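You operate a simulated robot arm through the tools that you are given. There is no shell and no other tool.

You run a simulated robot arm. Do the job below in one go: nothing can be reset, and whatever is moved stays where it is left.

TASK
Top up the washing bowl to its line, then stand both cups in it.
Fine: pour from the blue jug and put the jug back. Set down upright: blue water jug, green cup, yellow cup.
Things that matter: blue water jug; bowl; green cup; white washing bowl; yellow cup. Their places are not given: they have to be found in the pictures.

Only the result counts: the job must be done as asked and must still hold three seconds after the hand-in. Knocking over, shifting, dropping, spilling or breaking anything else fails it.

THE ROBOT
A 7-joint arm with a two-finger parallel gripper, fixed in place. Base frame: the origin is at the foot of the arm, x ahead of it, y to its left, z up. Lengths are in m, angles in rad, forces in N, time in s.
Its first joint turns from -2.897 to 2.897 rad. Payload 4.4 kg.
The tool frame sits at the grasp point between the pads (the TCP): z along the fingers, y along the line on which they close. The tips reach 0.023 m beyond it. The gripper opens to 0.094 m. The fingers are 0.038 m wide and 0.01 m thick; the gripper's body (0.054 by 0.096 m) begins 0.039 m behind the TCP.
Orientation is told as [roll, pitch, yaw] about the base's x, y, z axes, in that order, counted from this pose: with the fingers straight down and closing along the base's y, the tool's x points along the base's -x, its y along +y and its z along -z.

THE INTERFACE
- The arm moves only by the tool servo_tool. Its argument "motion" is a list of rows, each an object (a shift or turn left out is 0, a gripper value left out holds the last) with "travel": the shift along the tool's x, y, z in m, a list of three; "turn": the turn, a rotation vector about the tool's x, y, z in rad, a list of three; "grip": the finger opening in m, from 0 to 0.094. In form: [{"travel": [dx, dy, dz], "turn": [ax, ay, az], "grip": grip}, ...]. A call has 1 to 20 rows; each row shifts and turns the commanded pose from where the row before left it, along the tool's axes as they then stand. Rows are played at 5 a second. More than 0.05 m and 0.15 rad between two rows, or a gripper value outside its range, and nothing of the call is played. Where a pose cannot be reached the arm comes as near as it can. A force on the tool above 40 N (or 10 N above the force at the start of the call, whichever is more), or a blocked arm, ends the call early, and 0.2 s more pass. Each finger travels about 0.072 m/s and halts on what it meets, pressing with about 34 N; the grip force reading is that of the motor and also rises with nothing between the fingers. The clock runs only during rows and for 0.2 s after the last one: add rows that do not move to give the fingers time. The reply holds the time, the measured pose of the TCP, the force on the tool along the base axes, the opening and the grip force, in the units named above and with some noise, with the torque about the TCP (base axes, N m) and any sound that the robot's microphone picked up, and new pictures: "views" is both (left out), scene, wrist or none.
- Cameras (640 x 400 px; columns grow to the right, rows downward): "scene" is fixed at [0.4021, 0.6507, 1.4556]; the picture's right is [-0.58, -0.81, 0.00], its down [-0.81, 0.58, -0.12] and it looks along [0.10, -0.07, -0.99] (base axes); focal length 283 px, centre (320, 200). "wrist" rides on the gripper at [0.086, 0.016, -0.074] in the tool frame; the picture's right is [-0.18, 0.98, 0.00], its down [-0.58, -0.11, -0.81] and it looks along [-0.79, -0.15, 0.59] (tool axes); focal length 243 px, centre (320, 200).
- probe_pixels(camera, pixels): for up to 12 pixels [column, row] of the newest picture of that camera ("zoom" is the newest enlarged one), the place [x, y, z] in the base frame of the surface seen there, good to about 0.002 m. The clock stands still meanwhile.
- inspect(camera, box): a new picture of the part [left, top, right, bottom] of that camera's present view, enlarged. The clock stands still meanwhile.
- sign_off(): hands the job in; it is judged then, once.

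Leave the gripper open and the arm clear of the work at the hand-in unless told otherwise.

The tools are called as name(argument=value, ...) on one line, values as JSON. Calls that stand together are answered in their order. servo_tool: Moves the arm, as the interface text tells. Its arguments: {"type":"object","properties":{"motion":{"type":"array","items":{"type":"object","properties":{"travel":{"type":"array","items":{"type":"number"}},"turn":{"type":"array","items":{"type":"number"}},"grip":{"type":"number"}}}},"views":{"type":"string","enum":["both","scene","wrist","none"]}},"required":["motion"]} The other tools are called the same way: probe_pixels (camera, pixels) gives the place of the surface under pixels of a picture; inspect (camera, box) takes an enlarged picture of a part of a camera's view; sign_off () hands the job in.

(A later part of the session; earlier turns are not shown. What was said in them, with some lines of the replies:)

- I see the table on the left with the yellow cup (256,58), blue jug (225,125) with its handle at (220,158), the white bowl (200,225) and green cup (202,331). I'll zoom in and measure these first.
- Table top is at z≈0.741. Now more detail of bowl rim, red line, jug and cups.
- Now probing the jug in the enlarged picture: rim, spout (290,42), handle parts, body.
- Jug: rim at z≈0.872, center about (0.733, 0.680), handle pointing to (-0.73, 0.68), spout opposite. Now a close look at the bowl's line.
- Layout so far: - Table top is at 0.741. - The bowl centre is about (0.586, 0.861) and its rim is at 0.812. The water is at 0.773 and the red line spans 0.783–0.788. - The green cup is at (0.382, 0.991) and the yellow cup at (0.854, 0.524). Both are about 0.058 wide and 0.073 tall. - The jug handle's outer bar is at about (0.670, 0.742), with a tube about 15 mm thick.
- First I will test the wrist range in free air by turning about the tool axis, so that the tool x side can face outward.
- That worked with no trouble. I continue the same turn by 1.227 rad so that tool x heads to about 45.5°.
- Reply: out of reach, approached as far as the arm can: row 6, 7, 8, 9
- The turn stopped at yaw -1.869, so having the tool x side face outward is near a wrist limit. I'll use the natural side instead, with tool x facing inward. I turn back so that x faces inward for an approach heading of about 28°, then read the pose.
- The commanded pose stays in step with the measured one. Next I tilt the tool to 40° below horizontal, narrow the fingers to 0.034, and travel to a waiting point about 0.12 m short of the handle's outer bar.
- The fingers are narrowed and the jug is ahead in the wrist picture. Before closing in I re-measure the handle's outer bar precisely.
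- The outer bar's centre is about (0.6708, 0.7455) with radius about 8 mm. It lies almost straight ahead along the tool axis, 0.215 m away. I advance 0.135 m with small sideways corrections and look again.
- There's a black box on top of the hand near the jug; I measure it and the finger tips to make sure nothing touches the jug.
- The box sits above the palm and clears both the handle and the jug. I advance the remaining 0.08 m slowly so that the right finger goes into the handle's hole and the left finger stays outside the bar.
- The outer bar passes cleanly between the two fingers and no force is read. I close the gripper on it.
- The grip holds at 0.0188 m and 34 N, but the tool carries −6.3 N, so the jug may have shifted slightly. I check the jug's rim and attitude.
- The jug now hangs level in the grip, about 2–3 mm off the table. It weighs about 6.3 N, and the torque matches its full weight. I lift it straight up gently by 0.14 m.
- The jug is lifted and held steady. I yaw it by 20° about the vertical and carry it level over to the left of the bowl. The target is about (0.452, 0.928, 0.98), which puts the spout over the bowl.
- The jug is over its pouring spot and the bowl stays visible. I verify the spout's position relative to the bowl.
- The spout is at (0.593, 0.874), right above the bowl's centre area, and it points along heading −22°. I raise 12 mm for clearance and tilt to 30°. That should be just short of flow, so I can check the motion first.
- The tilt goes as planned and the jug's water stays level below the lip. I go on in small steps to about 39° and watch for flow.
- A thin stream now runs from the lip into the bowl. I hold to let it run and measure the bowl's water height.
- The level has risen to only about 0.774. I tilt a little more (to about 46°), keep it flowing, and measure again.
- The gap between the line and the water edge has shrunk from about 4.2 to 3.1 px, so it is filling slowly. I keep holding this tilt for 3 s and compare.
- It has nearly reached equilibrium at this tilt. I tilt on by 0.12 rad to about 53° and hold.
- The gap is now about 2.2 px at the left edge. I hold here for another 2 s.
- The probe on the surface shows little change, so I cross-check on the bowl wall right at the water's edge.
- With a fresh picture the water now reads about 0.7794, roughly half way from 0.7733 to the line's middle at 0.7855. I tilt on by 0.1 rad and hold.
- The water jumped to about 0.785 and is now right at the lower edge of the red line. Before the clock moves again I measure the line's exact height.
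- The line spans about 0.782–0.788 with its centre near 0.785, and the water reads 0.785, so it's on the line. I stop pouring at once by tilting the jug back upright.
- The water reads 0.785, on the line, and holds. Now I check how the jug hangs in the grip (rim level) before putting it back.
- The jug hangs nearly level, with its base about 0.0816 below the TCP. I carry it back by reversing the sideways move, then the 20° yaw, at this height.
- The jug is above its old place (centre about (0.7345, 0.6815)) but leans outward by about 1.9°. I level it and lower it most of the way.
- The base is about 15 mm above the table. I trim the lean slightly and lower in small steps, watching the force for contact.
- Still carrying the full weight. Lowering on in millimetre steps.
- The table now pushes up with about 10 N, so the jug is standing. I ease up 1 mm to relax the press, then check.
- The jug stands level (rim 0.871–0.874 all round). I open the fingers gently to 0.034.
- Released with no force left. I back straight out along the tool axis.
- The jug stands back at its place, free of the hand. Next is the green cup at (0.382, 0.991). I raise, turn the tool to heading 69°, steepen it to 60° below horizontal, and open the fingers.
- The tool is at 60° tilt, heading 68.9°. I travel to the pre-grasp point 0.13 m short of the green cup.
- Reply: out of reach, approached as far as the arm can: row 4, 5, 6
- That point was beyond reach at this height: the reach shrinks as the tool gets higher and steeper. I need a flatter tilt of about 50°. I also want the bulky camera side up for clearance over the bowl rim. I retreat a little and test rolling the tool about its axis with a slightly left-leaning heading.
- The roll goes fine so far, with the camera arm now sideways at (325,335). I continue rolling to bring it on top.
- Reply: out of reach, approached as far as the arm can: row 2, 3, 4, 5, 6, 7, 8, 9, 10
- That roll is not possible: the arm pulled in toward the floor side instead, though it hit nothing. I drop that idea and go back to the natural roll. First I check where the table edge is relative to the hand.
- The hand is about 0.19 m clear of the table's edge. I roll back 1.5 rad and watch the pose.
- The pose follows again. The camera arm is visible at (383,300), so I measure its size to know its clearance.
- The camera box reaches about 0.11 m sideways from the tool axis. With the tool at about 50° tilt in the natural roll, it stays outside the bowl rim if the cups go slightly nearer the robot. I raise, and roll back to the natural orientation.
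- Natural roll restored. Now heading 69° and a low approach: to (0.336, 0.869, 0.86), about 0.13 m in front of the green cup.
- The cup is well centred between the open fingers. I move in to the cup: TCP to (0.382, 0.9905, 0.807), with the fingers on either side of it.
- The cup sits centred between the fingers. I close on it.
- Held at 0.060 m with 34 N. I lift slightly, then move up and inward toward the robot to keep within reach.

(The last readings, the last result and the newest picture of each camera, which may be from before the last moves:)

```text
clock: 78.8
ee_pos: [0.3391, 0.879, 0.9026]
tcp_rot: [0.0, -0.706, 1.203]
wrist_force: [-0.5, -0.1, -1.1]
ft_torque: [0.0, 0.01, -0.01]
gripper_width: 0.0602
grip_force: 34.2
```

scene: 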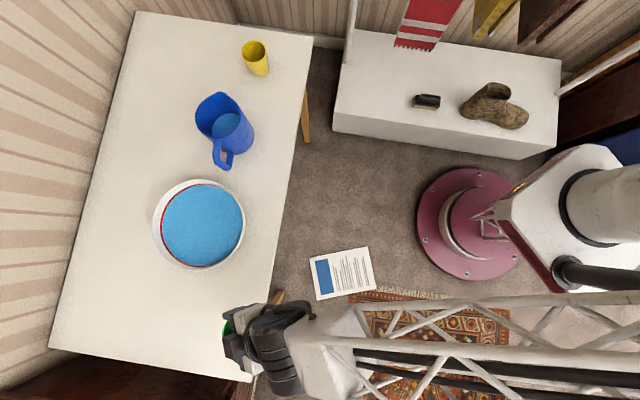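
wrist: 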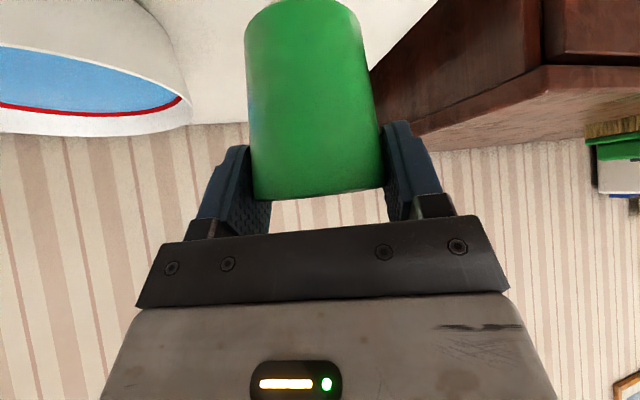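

The cup is secure. Before placing, I refine the bowl's centre with fresh rim points.

inspect(camera="scene", box=[140, 165, 260, 285])

```text
3.33 times, centred on (200, 225) of scene
```

zoom: 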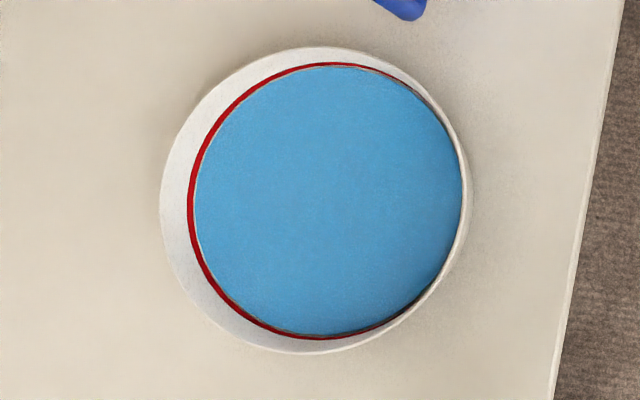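

probe_pixels(camera="zoom", pixels=[[162, 200], [176, 140], [240, 68], [325, 49], [420, 95], [464, 170], [455, 250], [410, 310], [310, 351], [215, 318], [320, 200], [300, 150]])

```text
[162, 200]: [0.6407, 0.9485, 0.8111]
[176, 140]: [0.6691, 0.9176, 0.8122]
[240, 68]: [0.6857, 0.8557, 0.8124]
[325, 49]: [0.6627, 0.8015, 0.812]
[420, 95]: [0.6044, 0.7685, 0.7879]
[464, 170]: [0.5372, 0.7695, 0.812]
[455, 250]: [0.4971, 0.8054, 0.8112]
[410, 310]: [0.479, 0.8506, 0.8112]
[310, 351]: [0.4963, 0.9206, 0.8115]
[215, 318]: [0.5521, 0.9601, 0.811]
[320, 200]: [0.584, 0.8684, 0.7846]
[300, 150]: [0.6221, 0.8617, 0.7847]
```

Bowl centre refined to (0.5825, 0.8625), rim radius 0.103. The green cup goes to (0.538, 0.871) and the yellow later to (0.607, 0.824). I turn to heading 56° and move over the bowl in two parts to watch the reach.

servo_tool(motion=[{"turn": [0.0732, 0, 0.0858]}, {"turn": [0.0732, 0, 0.0858]}, {"travel": [-0.01295, -0.02817, 0.01163]}, {"travel": [-0.01295, -0.02817, 0.01163]}, {"travel": [-0.01295, -0.02817, 0.01163]}, {}], views="none")

```text
clock: 80.2
ee_pos: [0.4396, 0.8735, 0.9026]
tcp_rot: [0.0, -0.705, 0.977]
wrist_force: [-0.4, 0.7, -1.3]
ft_torque: [-0.02, -0.02, -0.03]
gripper_width: 0.0603
grip_force: 34.3
```

On track. I continue with the last three steps one at a time.

servo_tool(motion=[{"travel": [-0.01295, -0.02817, 0.01163]}], views="none")

servo_tool(motion=[{"travel": [-0.01295, -0.02817, 0.01163]}], views="none")

servo_tool(motion=[{"travel": [-0.01295, -0.02817, 0.01163]}, {}], views="both")

```text
clock: 80.6
ee_pos: [0.4714, 0.8737, 0.8995]
tcp_rot: [0.0, -0.705, 0.978]
wrist_force: [0.9, 0.0, -2.0]
ft_torque: [0.01, -0.01, 0.0]
gripper_width: 0.0603
grip_force: 34.0
```

```text
clock: 81.0
ee_pos: [0.5027, 0.8728, 0.9006]
tcp_rot: [0.0, -0.706, 0.978]
wrist_force: [-0.3, 0.4, -0.6]
ft_torque: [-0.01, 0.04, 0.01]
gripper_width: 0.06
grip_force: 34.0
```

```text
clock: 81.6
ee_pos: [0.5384, 0.8706, 0.8997]
tcp_rot: [-0.001, -0.706, 0.977]
wrist_force: [0.1, 0.6, -1.5]
ft_torque: [0.02, 0.0, 0.0]
gripper_width: 0.0603
grip_force: 33.7
```

scene: 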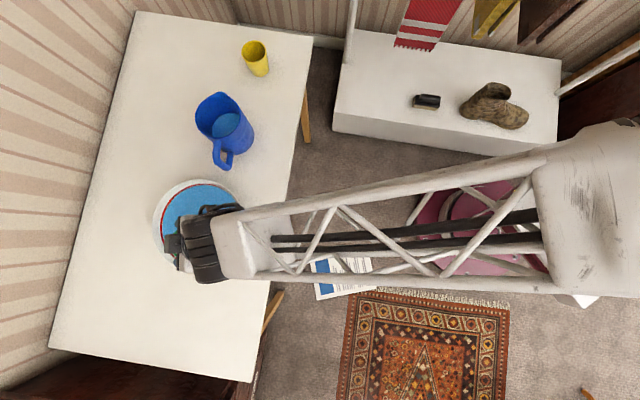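
wrist: 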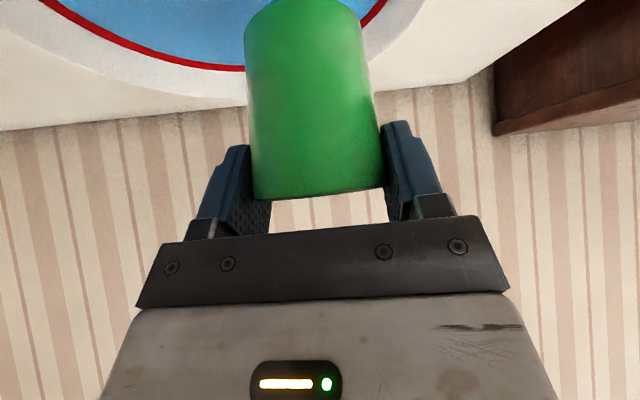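

Right above its spot. I lower it 0.06 m into the bowl.

servo_tool(motion=[{"travel": [0.00649, 0, 0.00761]}, {"travel": [0.00649, 0, 0.00761]}, {"travel": [0.00649, 0, 0.00761]}, {"travel": [0.00649, 0, 0.00761]}, {"travel": [0.00649, 0, 0.00761]}, {"travel": [0.00649, 0, 0.00761]}, {}], views="scene")

inspect(camera="scene", box=[130, 160, 258, 290])

```text
clock: 83.2
ee_pos: [0.5372, 0.8704, 0.8391]
tcp_rot: [0.0, -0.705, 0.979]
wrist_force: [0.0, -0.4, -2.3]
ft_torque: [0.0, -0.01, 0.02]
gripper_width: 0.0603
grip_force: 33.8
```

scene: 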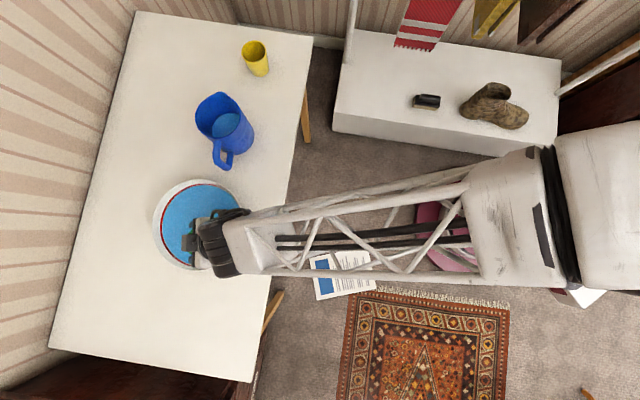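

```text
3.08 times, centred on (194, 225) of scene
```

zoom: 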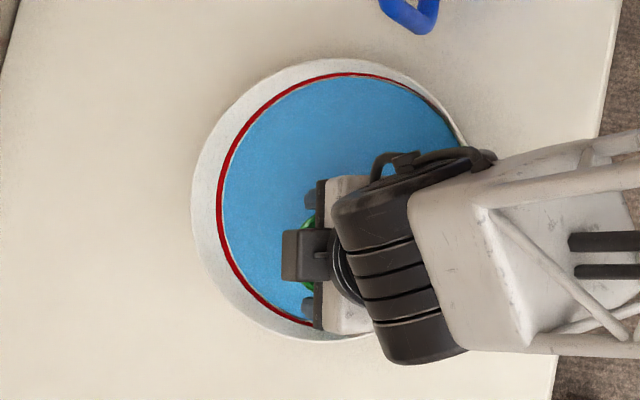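

No contact yet. I lower in small steps, watching the force.

servo_tool(motion=[{"travel": [0.0026, 0, 0.00304]}, {"travel": [0.0026, 0, 0.00304]}, {"travel": [0.0026, 0, 0.00304]}, {}], views="none")

servo_tool(motion=[{"travel": [0.0013, 0, 0.00152]}, {"travel": [0.0013, 0, 0.00152]}, {}], views="none")

servo_tool(motion=[{"travel": [0.0013, 0, 0.00152]}, {}], views="none")

```text
clock: 84.2
ee_pos: [0.539, 0.8715, 0.8276]
tcp_rot: [0.0, -0.706, 0.977]
wrist_force: [-0.2, -0.4, -1.6]
ft_torque: [0.02, 0.03, 0.02]
gripper_width: 0.0602
grip_force: 34.5
```

```text
clock: 85.0
ee_pos: [0.5375, 0.8709, 0.8248]
tcp_rot: [0.0, -0.705, 0.978]
wrist_force: [0.5, -0.1, -0.8]
ft_torque: [0.01, 0.0, 0.0]
gripper_width: 0.0601
grip_force: 33.8
```

```text
clock: 85.6
ee_pos: [0.5367, 0.8713, 0.8216]
tcp_rot: [0.001, -0.704, 0.978]
wrist_force: [0.4, 0.2, -0.7]
ft_torque: [0.0, -0.01, 0.01]
gripper_width: 0.0602
grip_force: 34.3
```

servo_tool(motion=[{"travel": [0.0013, 0, 0.00152]}, {}], views="none")

servo_tool(motion=[{"travel": [0.001, 0, 0.00114]}, {}], views="none")

servo_tool(motion=[{"travel": [0.001, 0, 0.00114]}, {}], views="none")

```text
clock: 86.2
ee_pos: [0.5376, 0.8701, 0.8206]
tcp_rot: [0.0, -0.705, 0.978]
wrist_force: [0.2, 0.4, -1.3]
ft_torque: [-0.03, 0.04, -0.02]
gripper_width: 0.0602
grip_force: 34.1
```

```text
clock: 86.8
ee_pos: [0.538, 0.8703, 0.8191]
tcp_rot: [0.0, -0.706, 0.978]
wrist_force: [-0.3, 0.3, -0.7]
ft_torque: [-0.03, 0.04, -0.01]
gripper_width: 0.0601
grip_force: 34.1
```

```text
clock: 87.4
ee_pos: [0.5385, 0.8705, 0.8165]
tcp_rot: [0.001, -0.705, 0.978]
wrist_force: [-0.2, 0.4, -1.0]
ft_torque: [0.01, 0.01, -0.01]
gripper_width: 0.0598
grip_force: 33.4
```

servo_tool(motion=[{"travel": [0.0008, 0, 0.00091]}, {}], views="none")

servo_tool(motion=[{"travel": [0.0008, 0, 0.00091]}, {}], views="none")

servo_tool(motion=[{"travel": [0.0008, 0, 0.00091]}, {}], views="scene")

```text
clock: 88.0
ee_pos: [0.5376, 0.8721, 0.8155]
tcp_rot: [0.0, -0.704, 0.977]
wrist_force: [-0.9, -0.3, -0.7]
ft_torque: [-0.04, 0.01, -0.01]
gripper_width: 0.0601
grip_force: 34.3
```

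```text
clock: 88.6
ee_pos: [0.5371, 0.8716, 0.8158]
tcp_rot: [0.0, -0.706, 0.977]
wrist_force: [0.2, -0.4, -1.0]
ft_torque: [0.01, 0.0, -0.01]
gripper_width: 0.0599
grip_force: 34.0
```

```text
clock: 89.2
ee_pos: [0.5373, 0.8703, 0.8129]
tcp_rot: [0.0, -0.706, 0.976]
wrist_force: [-0.4, -0.5, -1.0]
ft_torque: [-0.02, -0.04, -0.01]
gripper_width: 0.06
grip_force: 34.0
```

scene: 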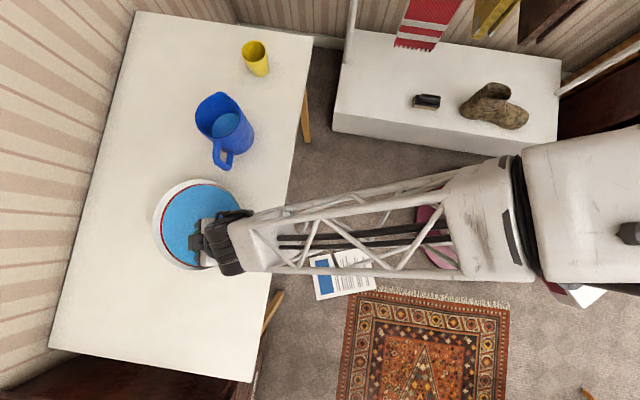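

servo_tool(motion=[{"travel": [0.0008, 0, 0.00091]}, {}], views="none")

servo_tool(motion=[{"travel": [0.0008, 0, 0.00091]}, {}], views="none")

```text
clock: 89.8
ee_pos: [0.5373, 0.8712, 0.8139]
tcp_rot: [0.0, -0.706, 0.977]
wrist_force: [-1.4, 0.2, 3.5]
ft_torque: [-0.06, -0.07, 0.0]
gripper_width: 0.0601
grip_force: 33.6
```

```text
clock: 90.4
ee_pos: [0.5389, 0.8715, 0.8131]
tcp_rot: [0.001, -0.706, 0.976]
wrist_force: [-0.3, -1.8, 17.8]
ft_torque: [-0.27, -0.11, -0.03]
gripper_width: 0.0601
grip_force: 33.9
```

Contact with the bowl's floor (force +17.8 N). I ease up 1.2 mm, then release gently to an opening of 0.072.

servo_tool(motion=[{"travel": [-0.0008, 0, -0.00091]}, {}], views="none")

servo_tool(motion=[{"grip": 0.062}, {"grip": 0.064}, {"grip": 0.068}, {"grip": 0.072}, {}], views="both")

```text
clock: 91.0
ee_pos: [0.5382, 0.8714, 0.8129]
tcp_rot: [0.001, -0.706, 0.978]
wrist_force: [2.8, 3.7, 14.1]
ft_torque: [0.14, -0.33, 0.04]
gripper_width: 0.0597
grip_force: 33.7
```

```text
clock: 92.2
ee_pos: [0.538, 0.8707, 0.8127]
tcp_rot: [0.001, -0.705, 0.977]
wrist_force: [3.9, -1.4, -1.3]
ft_torque: [-0.04, -0.03, 0.03]
gripper_width: 0.0703
grip_force: 0.1
```

scene: 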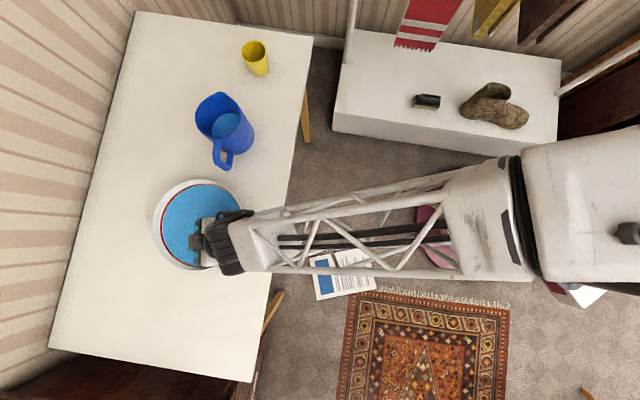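
wrist: 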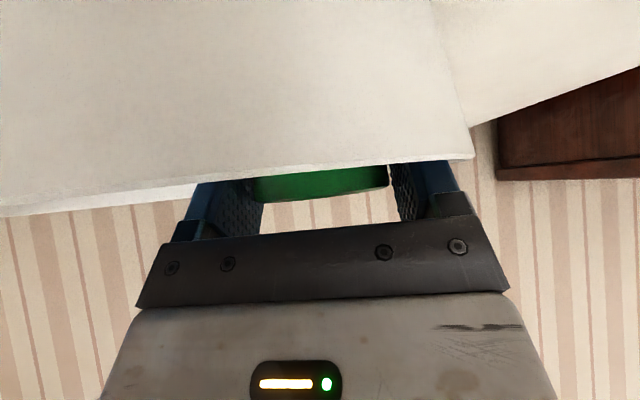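

The opening stopped at 0.070 with a 3.9 N side force, so the left finger may be touching the bowl wall. I narrow slightly to 0.0655 to relieve it.

servo_tool(motion=[{"grip": 0.0655}, {}], views="none")

inspect(camera="wrist", box=[160, 120, 480, 280])

inspect(camera="scene", box=[140, 165, 260, 285])

```text
clock: 92.8
ee_pos: [0.5368, 0.8714, 0.8122]
tcp_rot: [-0.001, -0.705, 0.977]
wrist_force: [-0.4, -0.1, 0.1]
ft_torque: [-0.02, 0.02, 0.0]
gripper_width: 0.0653
grip_force: 0.0
```

```text
2.00 times, centred on (320, 200) of wrist
```

zoom: 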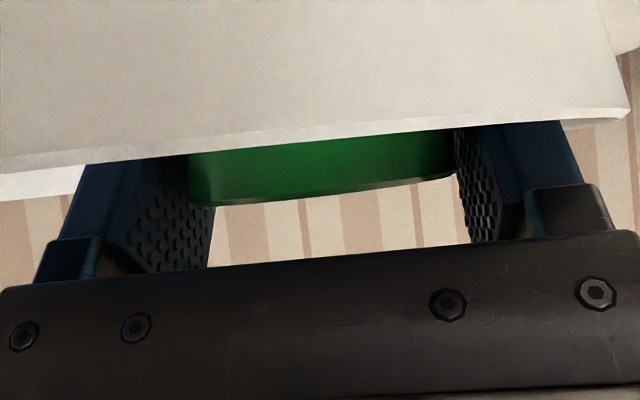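

```text
3.33 times, centred on (200, 225) of scene
```

zoom: 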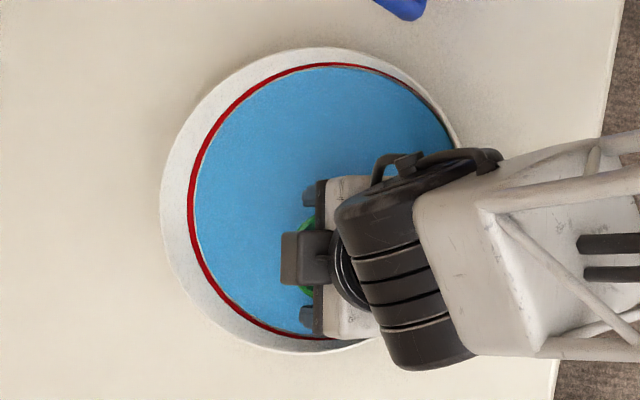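

Force is zero and the bowl hasn't moved. I lift straight up slowly, leaving the cup standing.

servo_tool(motion=[{"travel": [-0.0032, 0, -0.0038]}, {"travel": [-0.0032, 0, -0.0038]}, {"travel": [-0.0065, 0, -0.0076]}, {"travel": [-0.0065, 0, -0.0076]}, {"travel": [-0.0065, 0, -0.0076]}, {}], views="both")

inspect(camera="wrist", box=[160, 40, 480, 240])

```text
clock: 94.2
ee_pos: [0.5383, 0.8724, 0.8523]
tcp_rot: [0.001, -0.705, 0.977]
wrist_force: [0.2, 0.2, 0.0]
ft_torque: [-0.03, 0.01, -0.02]
gripper_width: 0.0655
grip_force: 0.1
```

scene: 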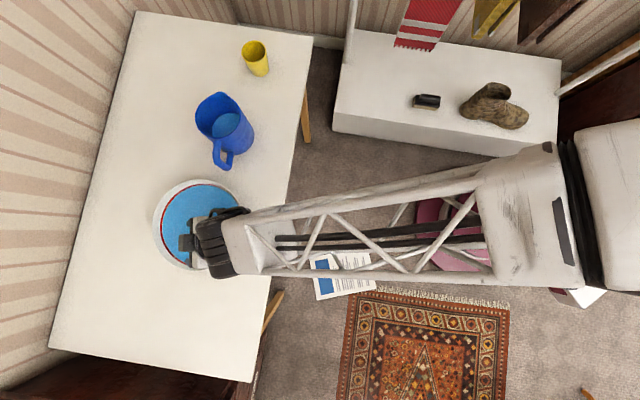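
wrist: 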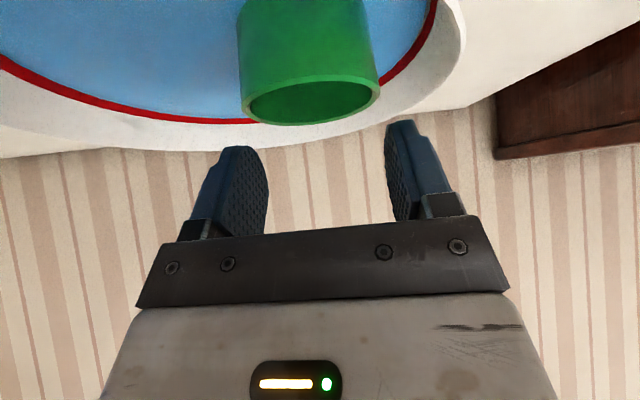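

```text
2.00 times, centred on (320, 140) of wrist
```

zoom: 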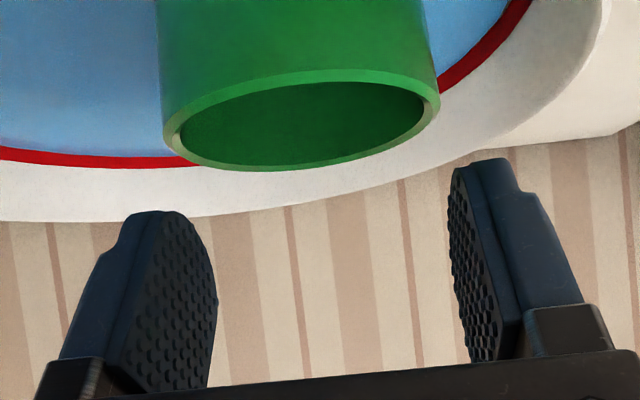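

The green cup stands free in the bowl. I retreat up and inward, turn to heading 31.5°, and travel along the table's front side to the waiting point before the yellow cup.

servo_tool(motion=[{"travel": [0.02045, 0, -0.03385]}, {"travel": [0.02045, 0, -0.03385]}, {"travel": [0.02045, 0, -0.03385]}, {"travel": [0.02045, 0, -0.03385]}, {"turn": [0.0923, 0, 0.1083], "grip": 0.082}, {"turn": [0.0923, 0, 0.1083]}, {"turn": [0.0923, 0, 0.1083]}, {"travel": [-0.0044, -0.03997, 0.00927]}, {"travel": [-0.0044, -0.03997, 0.00927]}, {"travel": [-0.0044, -0.03997, 0.00927]}, {"travel": [-0.0044, -0.03997, 0.00927]}, {"travel": [-0.0044, -0.03997, 0.00927]}, {"travel": [-0.0044, -0.03997, 0.00927]}, {"travel": [-0.0044, -0.03997, 0.00927]}, {"travel": [-0.0044, -0.03997, 0.00927]}, {"travel": [-0.0044, -0.03997, 0.00927]}, {"travel": [-0.0044, -0.03997, 0.00927]}, {}], views="both")

```text
clock: 98.0
ee_pos: [0.7422, 0.4539, 0.8598]
tcp_rot: [0.001, -0.707, 0.549]
wrist_force: [-0.4, -0.6, -0.1]
ft_torque: [0.0, 0.0, 0.01]
gripper_width: 0.0818
grip_force: 0.1
```

scene: 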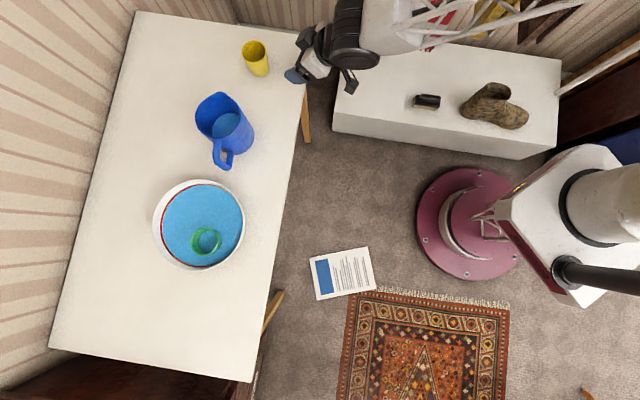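
wrist: 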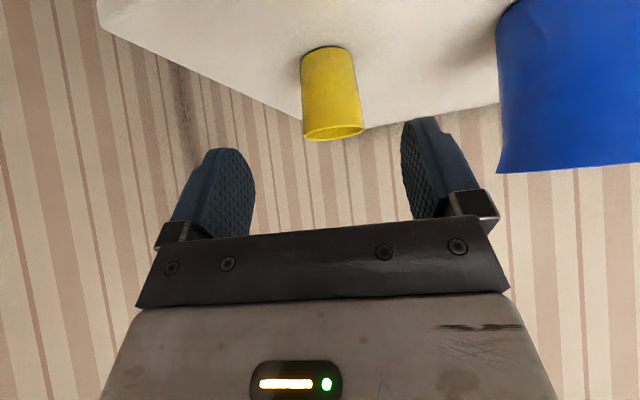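

The waiting point is reached; the yellow cup is centred in the wrist view and the green cup stands in the bowl at (206,241). I move in on the yellow cup.

servo_tool(motion=[{"travel": [-0.01342, 0.0003, 0.02508]}, {"travel": [-0.01342, 0.0003, 0.02508]}, {"travel": [-0.01342, 0.0003, 0.02508]}, {"travel": [-0.01342, 0.0003, 0.02508]}, {"travel": [-0.00671, 0.0002, 0.01254]}, {"travel": [-0.00671, 0.0002, 0.01254]}, {}], views="both")

```text
clock: 99.6
ee_pos: [0.855, 0.5246, 0.8083]
tcp_rot: [0.002, -0.705, 0.55]
wrist_force: [-0.5, -0.2, 0.1]
ft_torque: [0.02, -0.02, -0.01]
gripper_width: 0.0821
grip_force: 0.0
```

scene: 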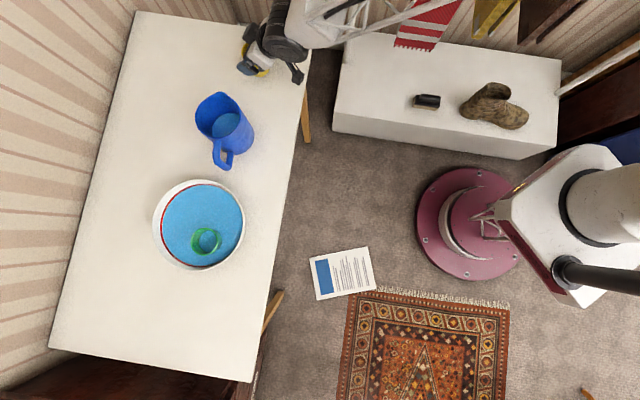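
wrist: 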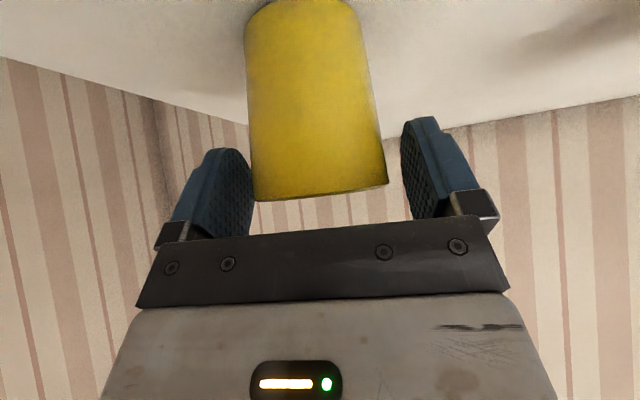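

The cup is about 3 mm off-centre toward the left of the picture; I shift the tool by that amount and close.

servo_tool(motion=[{"travel": [0, -0.003, 0]}, {"grip": 0.066}, {"grip": 0.058}, {"grip": 0.05}, {"grip": 0.045}, {"grip": 0.045}, {}], views="wrist")

```text
clock: 101.2
ee_pos: [0.8563, 0.5219, 0.8075]
tcp_rot: [0.001, -0.704, 0.547]
wrist_force: [0.9, 0.7, -0.1]
ft_torque: [0.02, -0.01, 0.0]
gripper_width: 0.0587
grip_force: 33.6
```

wrist: 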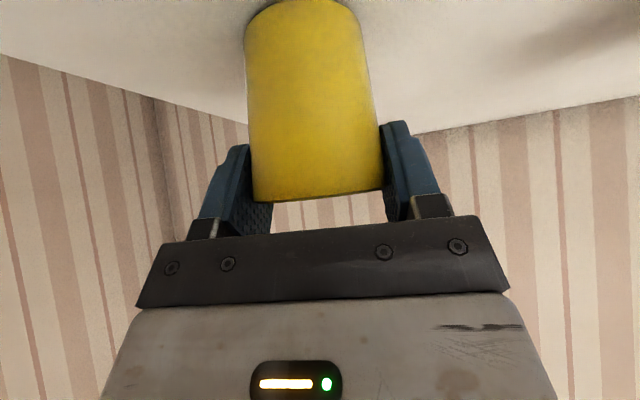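

Held at 0.0587 m. I lift, then move up and inward as before.

servo_tool(motion=[{"travel": [-0.0065, 0, -0.0076]}, {"travel": [-0.0097, 0, -0.0114]}, {"travel": [0.00574, 0, -0.01639]}, {"travel": [0.01148, 0, -0.03278]}, {"travel": [0.01148, 0, -0.03278]}, {"travel": [0.01148, 0, -0.03278]}, {"travel": [0.00574, 0, -0.01639]}, {}], views="both")

inspect(camera="scene", box=[140, 165, 260, 285])

```text
clock: 103.0
ee_pos: [0.7543, 0.4593, 0.9042]
tcp_rot: [0.001, -0.705, 0.549]
wrist_force: [0.5, -0.8, -1.4]
ft_torque: [-0.03, 0.0, -0.02]
gripper_width: 0.0584
grip_force: 34.2
```

scene: 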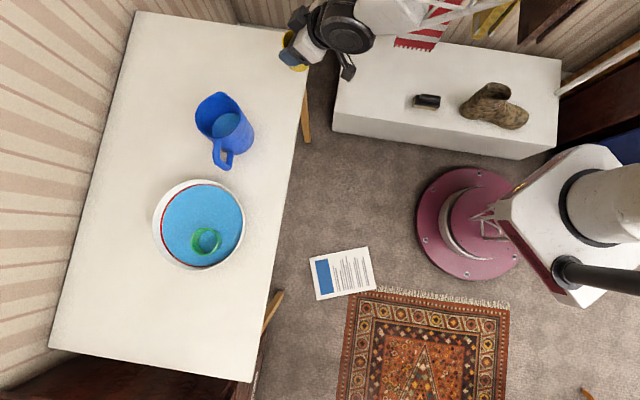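
wrist: 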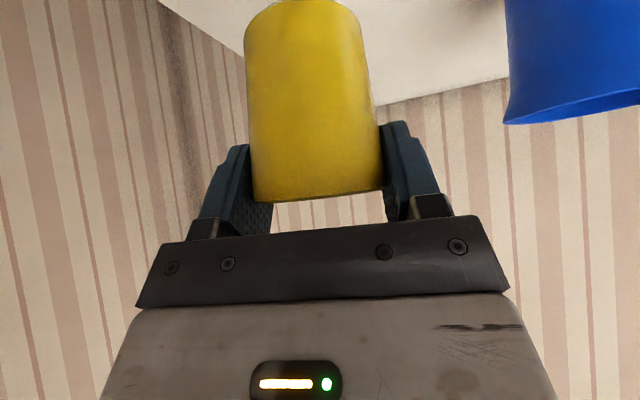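

```text
3.33 times, centred on (200, 225) of scene
```

zoom: 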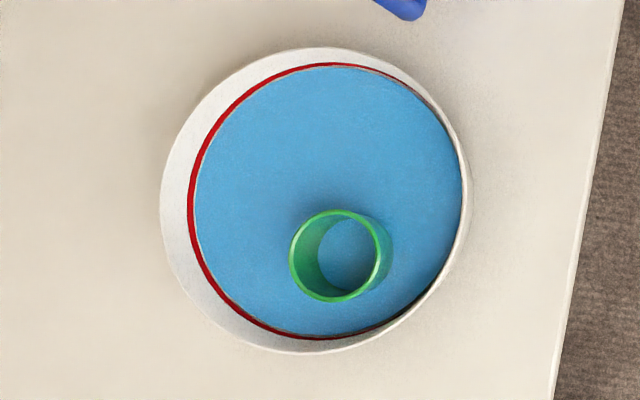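

The green cup stands well in the bowl. I measure its rim and the water before choosing the yellow cup's spot.

probe_pixels(camera="zoom", pixels=[[292, 262], [340, 212], [381, 255], [335, 299], [302, 225], [370, 290], [300, 150], [400, 180], [260, 250], [162, 200], [464, 170], [325, 49]])

```text
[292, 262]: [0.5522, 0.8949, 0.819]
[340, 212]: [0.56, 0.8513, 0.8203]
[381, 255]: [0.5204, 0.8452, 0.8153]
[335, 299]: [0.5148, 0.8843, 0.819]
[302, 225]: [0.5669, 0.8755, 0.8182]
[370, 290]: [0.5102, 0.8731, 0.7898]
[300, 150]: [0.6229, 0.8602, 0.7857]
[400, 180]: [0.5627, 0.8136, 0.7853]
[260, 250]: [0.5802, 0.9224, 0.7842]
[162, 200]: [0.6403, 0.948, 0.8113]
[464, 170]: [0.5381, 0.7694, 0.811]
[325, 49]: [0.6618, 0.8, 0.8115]
```

Green cup rim centre is at (0.537, 0.869), the water is still 0.785, and the bowl is unmoved. The yellow cup goes to (0.604, 0.826). I carry it back along the table front, then turn to heading 56°.

servo_tool(motion=[{"travel": [0.00541, 0.03704, -0.00462]}, {"travel": [0.00541, 0.03704, -0.00462]}, {"travel": [0.00541, 0.03704, -0.00462]}, {"travel": [0.00541, 0.03704, -0.00462]}, {"travel": [0.00541, 0.03704, -0.00462]}, {"travel": [0.00541, 0.03704, -0.00462]}, {"travel": [0.00541, 0.03704, -0.00462]}, {"travel": [0.00541, 0.03704, -0.00462]}, {"travel": [0.00541, 0.03704, -0.00462]}, {"turn": [-0.0926, 0, -0.1085]}, {"turn": [-0.0926, 0, -0.1085]}, {"turn": [-0.0926, 0, -0.1085]}, {}], views="both")

```text
clock: 105.8
ee_pos: [0.5264, 0.7093, 0.9033]
tcp_rot: [-0.003, -0.706, 0.955]
wrist_force: [-0.4, -0.1, -1.6]
ft_torque: [-0.02, 0.02, -0.01]
gripper_width: 0.0585
grip_force: 33.9
```

scene: 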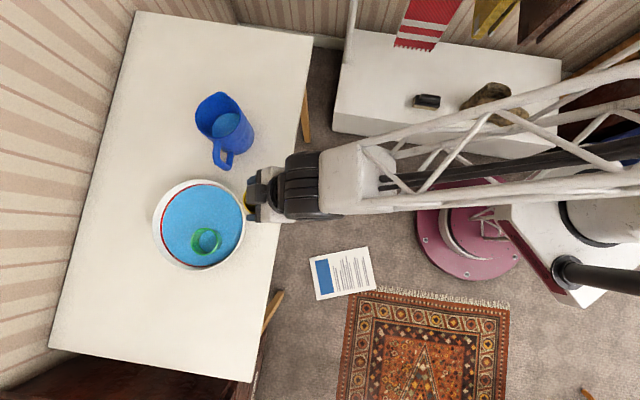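
wrist: 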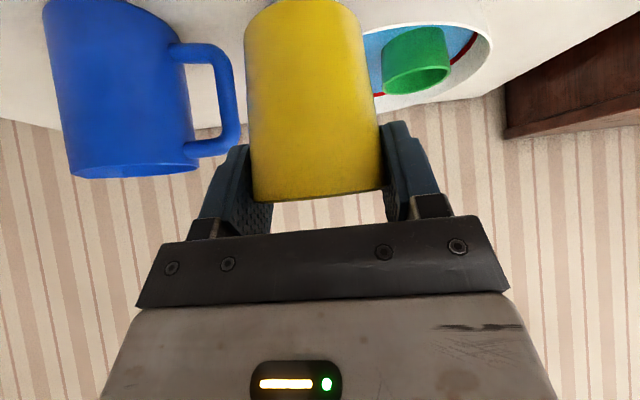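

The arm is at the waypoint before the bowl. I move outward over the bowl in two parts.

servo_tool(motion=[{"travel": [-0.0266, 0, 0.0227]}, {"travel": [-0.0266, 0, 0.0227]}, {}], views="none")

```text
clock: 106.6
ee_pos: [0.5632, 0.7681, 0.9029]
tcp_rot: [0.0, -0.705, 0.979]
wrist_force: [0.4, -0.4, -1.0]
ft_torque: [0.0, 0.02, -0.01]
gripper_width: 0.0583
grip_force: 34.1
```

servo_tool(motion=[{"travel": [-0.027, -0.0006, 0.0231]}], views="none")

servo_tool(motion=[{"travel": [-0.027, -0.0006, 0.0231]}, {}], views="both")

```text
clock: 107.0
ee_pos: [0.584, 0.7977, 0.905]
tcp_rot: [0.0, -0.704, 0.978]
wrist_force: [0.1, -0.4, -0.8]
ft_torque: [-0.02, -0.03, 0.03]
gripper_width: 0.0582
grip_force: 34.1
```

```text
clock: 107.6
ee_pos: [0.6054, 0.8262, 0.9037]
tcp_rot: [0.002, -0.705, 0.979]
wrist_force: [0.8, -0.8, -0.6]
ft_torque: [0.0, 0.01, -0.03]
gripper_width: 0.0583
grip_force: 33.9
```

scene: 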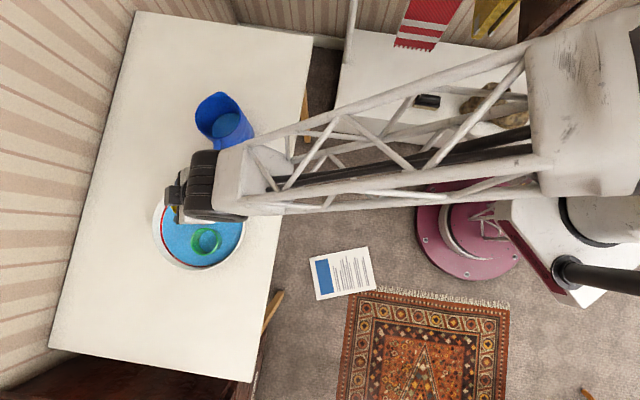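
wrist: 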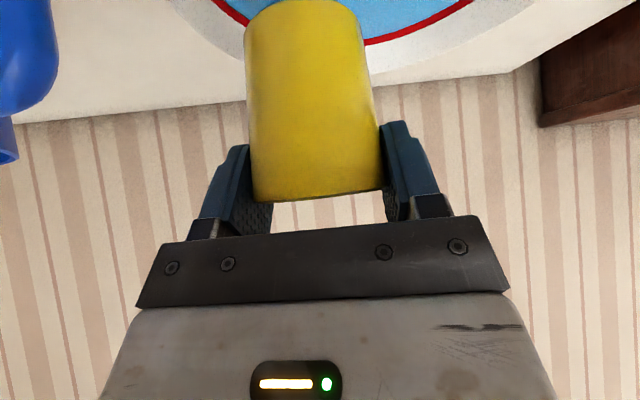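

Right above its spot, clear of the jug handle and the green cup. I lower 0.075 m.

servo_tool(motion=[{"travel": [0.00649, 0, 0.00761]}, {"travel": [0.00649, 0, 0.00761]}, {"travel": [0.00649, 0, 0.00761]}, {"travel": [0.00649, 0, 0.00761]}, {"travel": [0.00649, 0, 0.00761]}, {"travel": [0.00649, 0, 0.00761]}, {"travel": [0.00519, 0, 0.00609]}, {"travel": [0.00454, 0, 0.00533]}, {}], views="scene")

inspect(camera="scene", box=[140, 145, 260, 265])

```text
clock: 109.6
ee_pos: [0.6051, 0.8265, 0.8297]
tcp_rot: [0.002, -0.706, 0.977]
wrist_force: [-1.1, 0.6, -0.6]
ft_torque: [0.01, 0.0, -0.04]
gripper_width: 0.058
grip_force: 33.8
```

scene: 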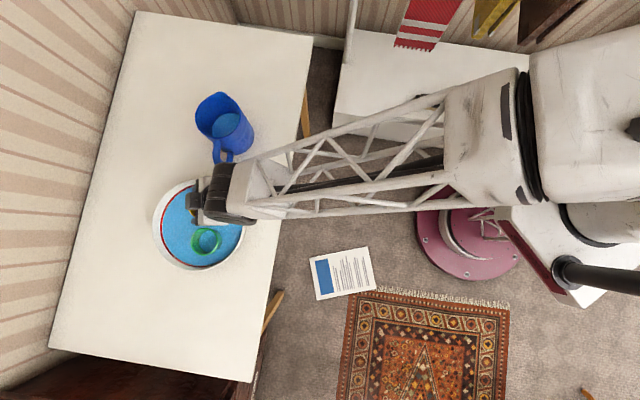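

```text
3.33 times, centred on (200, 205) of scene
```

zoom: 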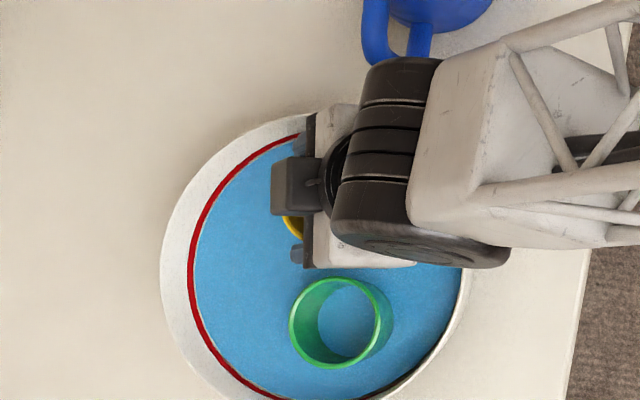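

The wrist drum passes near the jug's handle in the picture; I check its height before going lower.

probe_pixels(camera="zoom", pixels=[[405, 62], [432, 65], [375, 75], [365, 100], [400, 90], [375, 50], [420, 50], [310, 120], [345, 115], [330, 350], [296, 245], [300, 140]])

```text
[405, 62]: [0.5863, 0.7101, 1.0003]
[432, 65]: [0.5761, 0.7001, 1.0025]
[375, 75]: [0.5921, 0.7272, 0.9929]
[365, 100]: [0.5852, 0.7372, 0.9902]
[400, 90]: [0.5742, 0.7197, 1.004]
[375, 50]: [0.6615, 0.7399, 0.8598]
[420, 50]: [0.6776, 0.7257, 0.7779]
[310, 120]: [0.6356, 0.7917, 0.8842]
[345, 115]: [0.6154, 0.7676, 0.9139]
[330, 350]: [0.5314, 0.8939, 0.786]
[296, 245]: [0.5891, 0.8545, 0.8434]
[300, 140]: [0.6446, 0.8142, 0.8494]
```

The drum is at z≈0.99–1.0, well above and beside the handle. I continue lowering in small steps.

servo_tool(motion=[{"travel": [0.0026, 0, 0.00304]}, {"travel": [0.0026, 0, 0.00304]}, {"travel": [0.0013, 0, 0.00152]}, {}], views="none")

servo_tool(motion=[{"travel": [0.0013, 0, 0.00152]}, {}], views="none")

servo_tool(motion=[{"travel": [0.0008, 0, 0.00091]}, {}], views="none")

servo_tool(motion=[{"travel": [0.0008, 0, 0.00091]}, {}], views="none")

```text
clock: 110.6
ee_pos: [0.6051, 0.8271, 0.8174]
tcp_rot: [-0.001, -0.706, 0.977]
wrist_force: [0.5, -0.6, -1.1]
ft_torque: [0.01, 0.02, 0.0]
gripper_width: 0.0578
grip_force: 34.1
```

```text
clock: 111.2
ee_pos: [0.6059, 0.8256, 0.8161]
tcp_rot: [0.0, -0.706, 0.978]
wrist_force: [1.1, 0.6, -0.7]
ft_torque: [-0.03, -0.03, -0.03]
gripper_width: 0.058
grip_force: 34.3
```

```text
clock: 111.8
ee_pos: [0.6052, 0.8259, 0.8154]
tcp_rot: [0.001, -0.705, 0.977]
wrist_force: [-0.3, -0.6, -0.9]
ft_torque: [0.01, -0.02, 0.02]
gripper_width: 0.0579
grip_force: 34.1
```

```text
clock: 112.4
ee_pos: [0.6047, 0.8259, 0.8134]
tcp_rot: [0.002, -0.705, 0.977]
wrist_force: [0.0, -0.4, -1.4]
ft_torque: [0.01, 0.0, 0.02]
gripper_width: 0.0581
grip_force: 33.7
```

servo_tool(motion=[{"travel": [0.0006, 0, 0.00068]}, {}], views="none")

servo_tool(motion=[{"travel": [0.0006, 0, 0.00068]}, {}], views="none")

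```text
clock: 113.0
ee_pos: [0.6045, 0.8263, 0.8121]
tcp_rot: [0.002, -0.705, 0.978]
wrist_force: [0.7, 0.8, -1.1]
ft_torque: [-0.02, 0.01, 0.0]
gripper_width: 0.0577
grip_force: 33.7
```

```text
clock: 113.6
ee_pos: [0.6046, 0.8255, 0.813]
tcp_rot: [0.002, -0.705, 0.978]
wrist_force: [-0.4, -0.6, 5.0]
ft_torque: [-0.08, -0.11, 0.02]
gripper_width: 0.058
grip_force: 34.0
```

The yellow cup touches the floor (+5 N). I release gently to 0.0645.

servo_tool(motion=[{"grip": 0.059}, {"grip": 0.061}, {"grip": 0.063}, {"grip": 0.0645}, {}], views="wrist")

inspect(camera="wrist", box=[160, 120, 480, 280])

```text
clock: 114.8
ee_pos: [0.605, 0.8258, 0.8118]
tcp_rot: [0.003, -0.705, 0.978]
wrist_force: [0.5, 0.1, -0.4]
ft_torque: [-0.02, 0.0, 0.01]
gripper_width: 0.0645
grip_force: 0.2
```

wrist: 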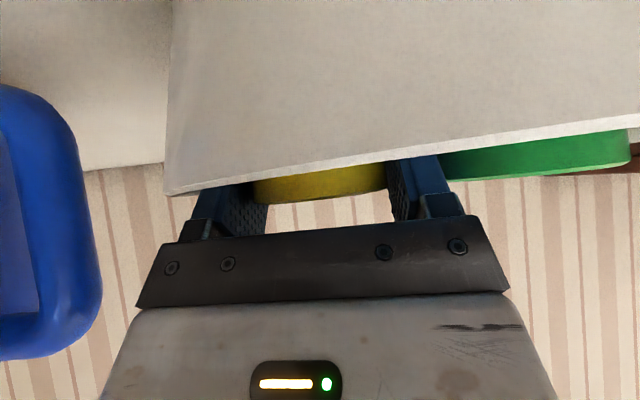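

```text
2.00 times, centred on (320, 200) of wrist
```

zoom: 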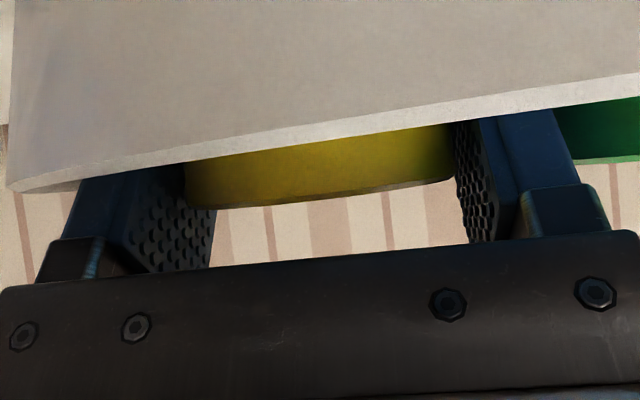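

Released with zero force and small gaps on both sides. I lift straight up slowly.

servo_tool(motion=[{"travel": [-0.0032, 0, -0.0038]}, {"travel": [-0.0032, 0, -0.0038]}, {"travel": [-0.0065, 0, -0.0076]}, {"travel": [-0.0065, 0, -0.0076]}, {"travel": [-0.0065, 0, -0.0076]}, {}], views="both")

```text
clock: 116.2
ee_pos: [0.6054, 0.8267, 0.8529]
tcp_rot: [0.001, -0.705, 0.975]
wrist_force: [0.4, 1.1, 0.2]
ft_torque: [0.01, 0.02, 0.0]
gripper_width: 0.0647
grip_force: 0.1
```

scene: 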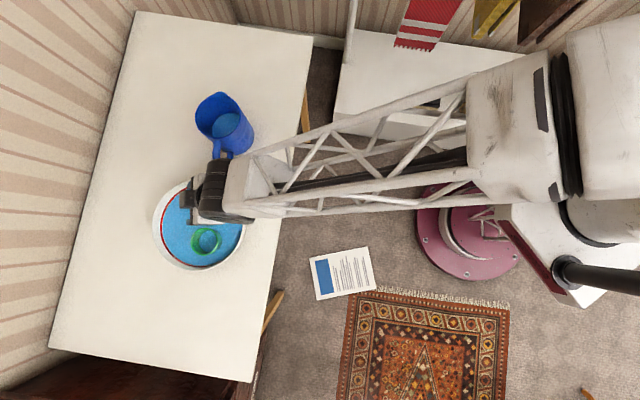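
wrist: 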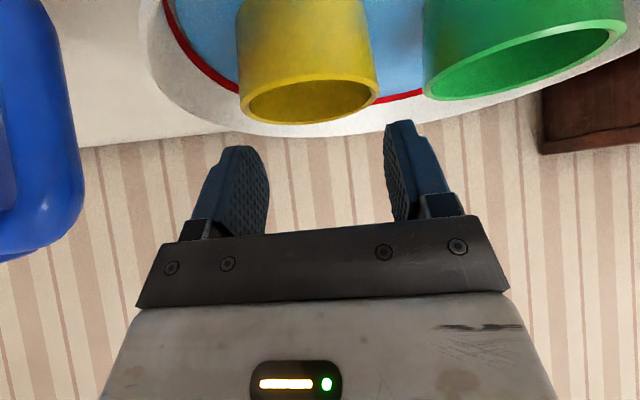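

Both cups stand upright in the bowl. I retreat up and inward, clear of the work, and open the gripper.

servo_tool(motion=[{"travel": [0.005, 0, -0.03]}, {"travel": [0.02045, 0, -0.03385]}, {"travel": [0.02045, 0, -0.03385]}, {"travel": [0.02045, 0, -0.03385]}, {"travel": [0.02045, 0, -0.03385], "grip": 0.085}, {"travel": [0.02045, 0, -0.03385]}, {"travel": [0.02045, 0, -0.03385]}, {}], views="both")

inspect(camera="scene", box=[140, 165, 260, 285])

```text
clock: 118.0
ee_pos: [0.4669, 0.6203, 0.9479]
tcp_rot: [0.002, -0.704, 0.978]
wrist_force: [0.0, 0.5, 0.0]
ft_torque: [0.01, -0.03, 0.02]
gripper_width: 0.0851
grip_force: 0.0
```

scene: 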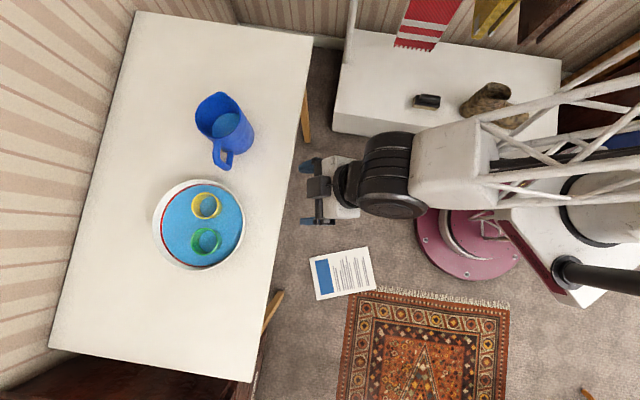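
wrist: 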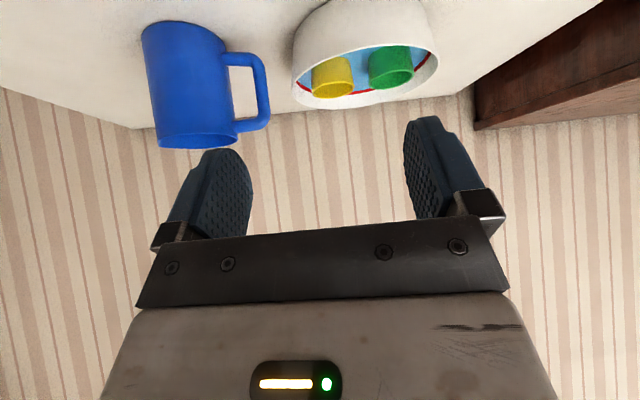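

```text
3.33 times, centred on (200, 225) of scene
```

zoom: 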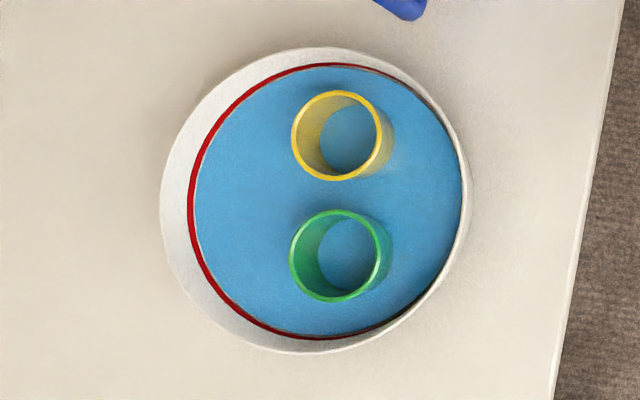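

Both cups stand upright in the bowl, the jug is back, and the arm is clear. A final check of water height, cup rims and jug.

probe_pixels(camera="zoom", pixels=[[250, 150], [250, 220], [420, 200], [280, 300], [294, 140], [340, 93], [380, 140], [335, 177], [292, 262], [340, 212], [381, 255], [335, 299]])

inspect(camera="scene", box=[170, 80, 290, 170])

```text
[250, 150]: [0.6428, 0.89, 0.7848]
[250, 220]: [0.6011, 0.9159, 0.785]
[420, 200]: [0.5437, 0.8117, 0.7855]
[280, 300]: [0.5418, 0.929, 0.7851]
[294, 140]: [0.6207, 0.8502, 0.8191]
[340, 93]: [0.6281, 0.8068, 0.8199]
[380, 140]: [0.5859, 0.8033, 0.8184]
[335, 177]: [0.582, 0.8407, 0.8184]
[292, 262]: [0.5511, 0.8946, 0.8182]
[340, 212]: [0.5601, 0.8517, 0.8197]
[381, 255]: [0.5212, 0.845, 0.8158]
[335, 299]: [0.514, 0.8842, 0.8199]
```

```text
4.44 times, centred on (230, 125) of scene
```

zoom: 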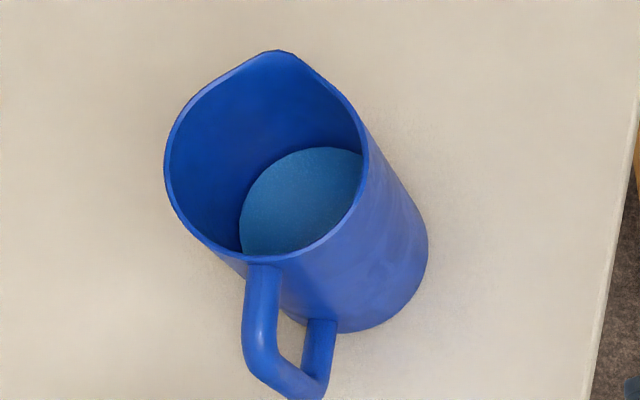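

Everything checks out:
- The water is at 0.785, on the line.
- Both cup rims are level at about 0.819.
- The jug is upright at its original place.
- The gripper is open and the arm is clear.

I hand the job in.

sign_off()

```text
The job is handed in.
```

The bowl is topped up to its line, both cups are standing in it, and the job is handed in.

- **Water:** the surface measured 0.785 m at the final check. The red line runs from about 0.782 to 0.788 m, so it sits mid-line. I saw no water land outside the bowl.
- **Cups:** the green and yellow cups stand upright side by side on the bowl floor. At the final check, both rims were level at about 0.819 m, to within a few millimetres.
- **Jug:** the blue jug is back within a few millimetres of where it started, upright and clear of the bowl.
- **Other contact:** one finger pressed the bowl's inner wall with about 4 N while I was releasing the green cup. I backed it off at once, and the bowl had not moved.

The gripper is open and the arm is clear of the table.
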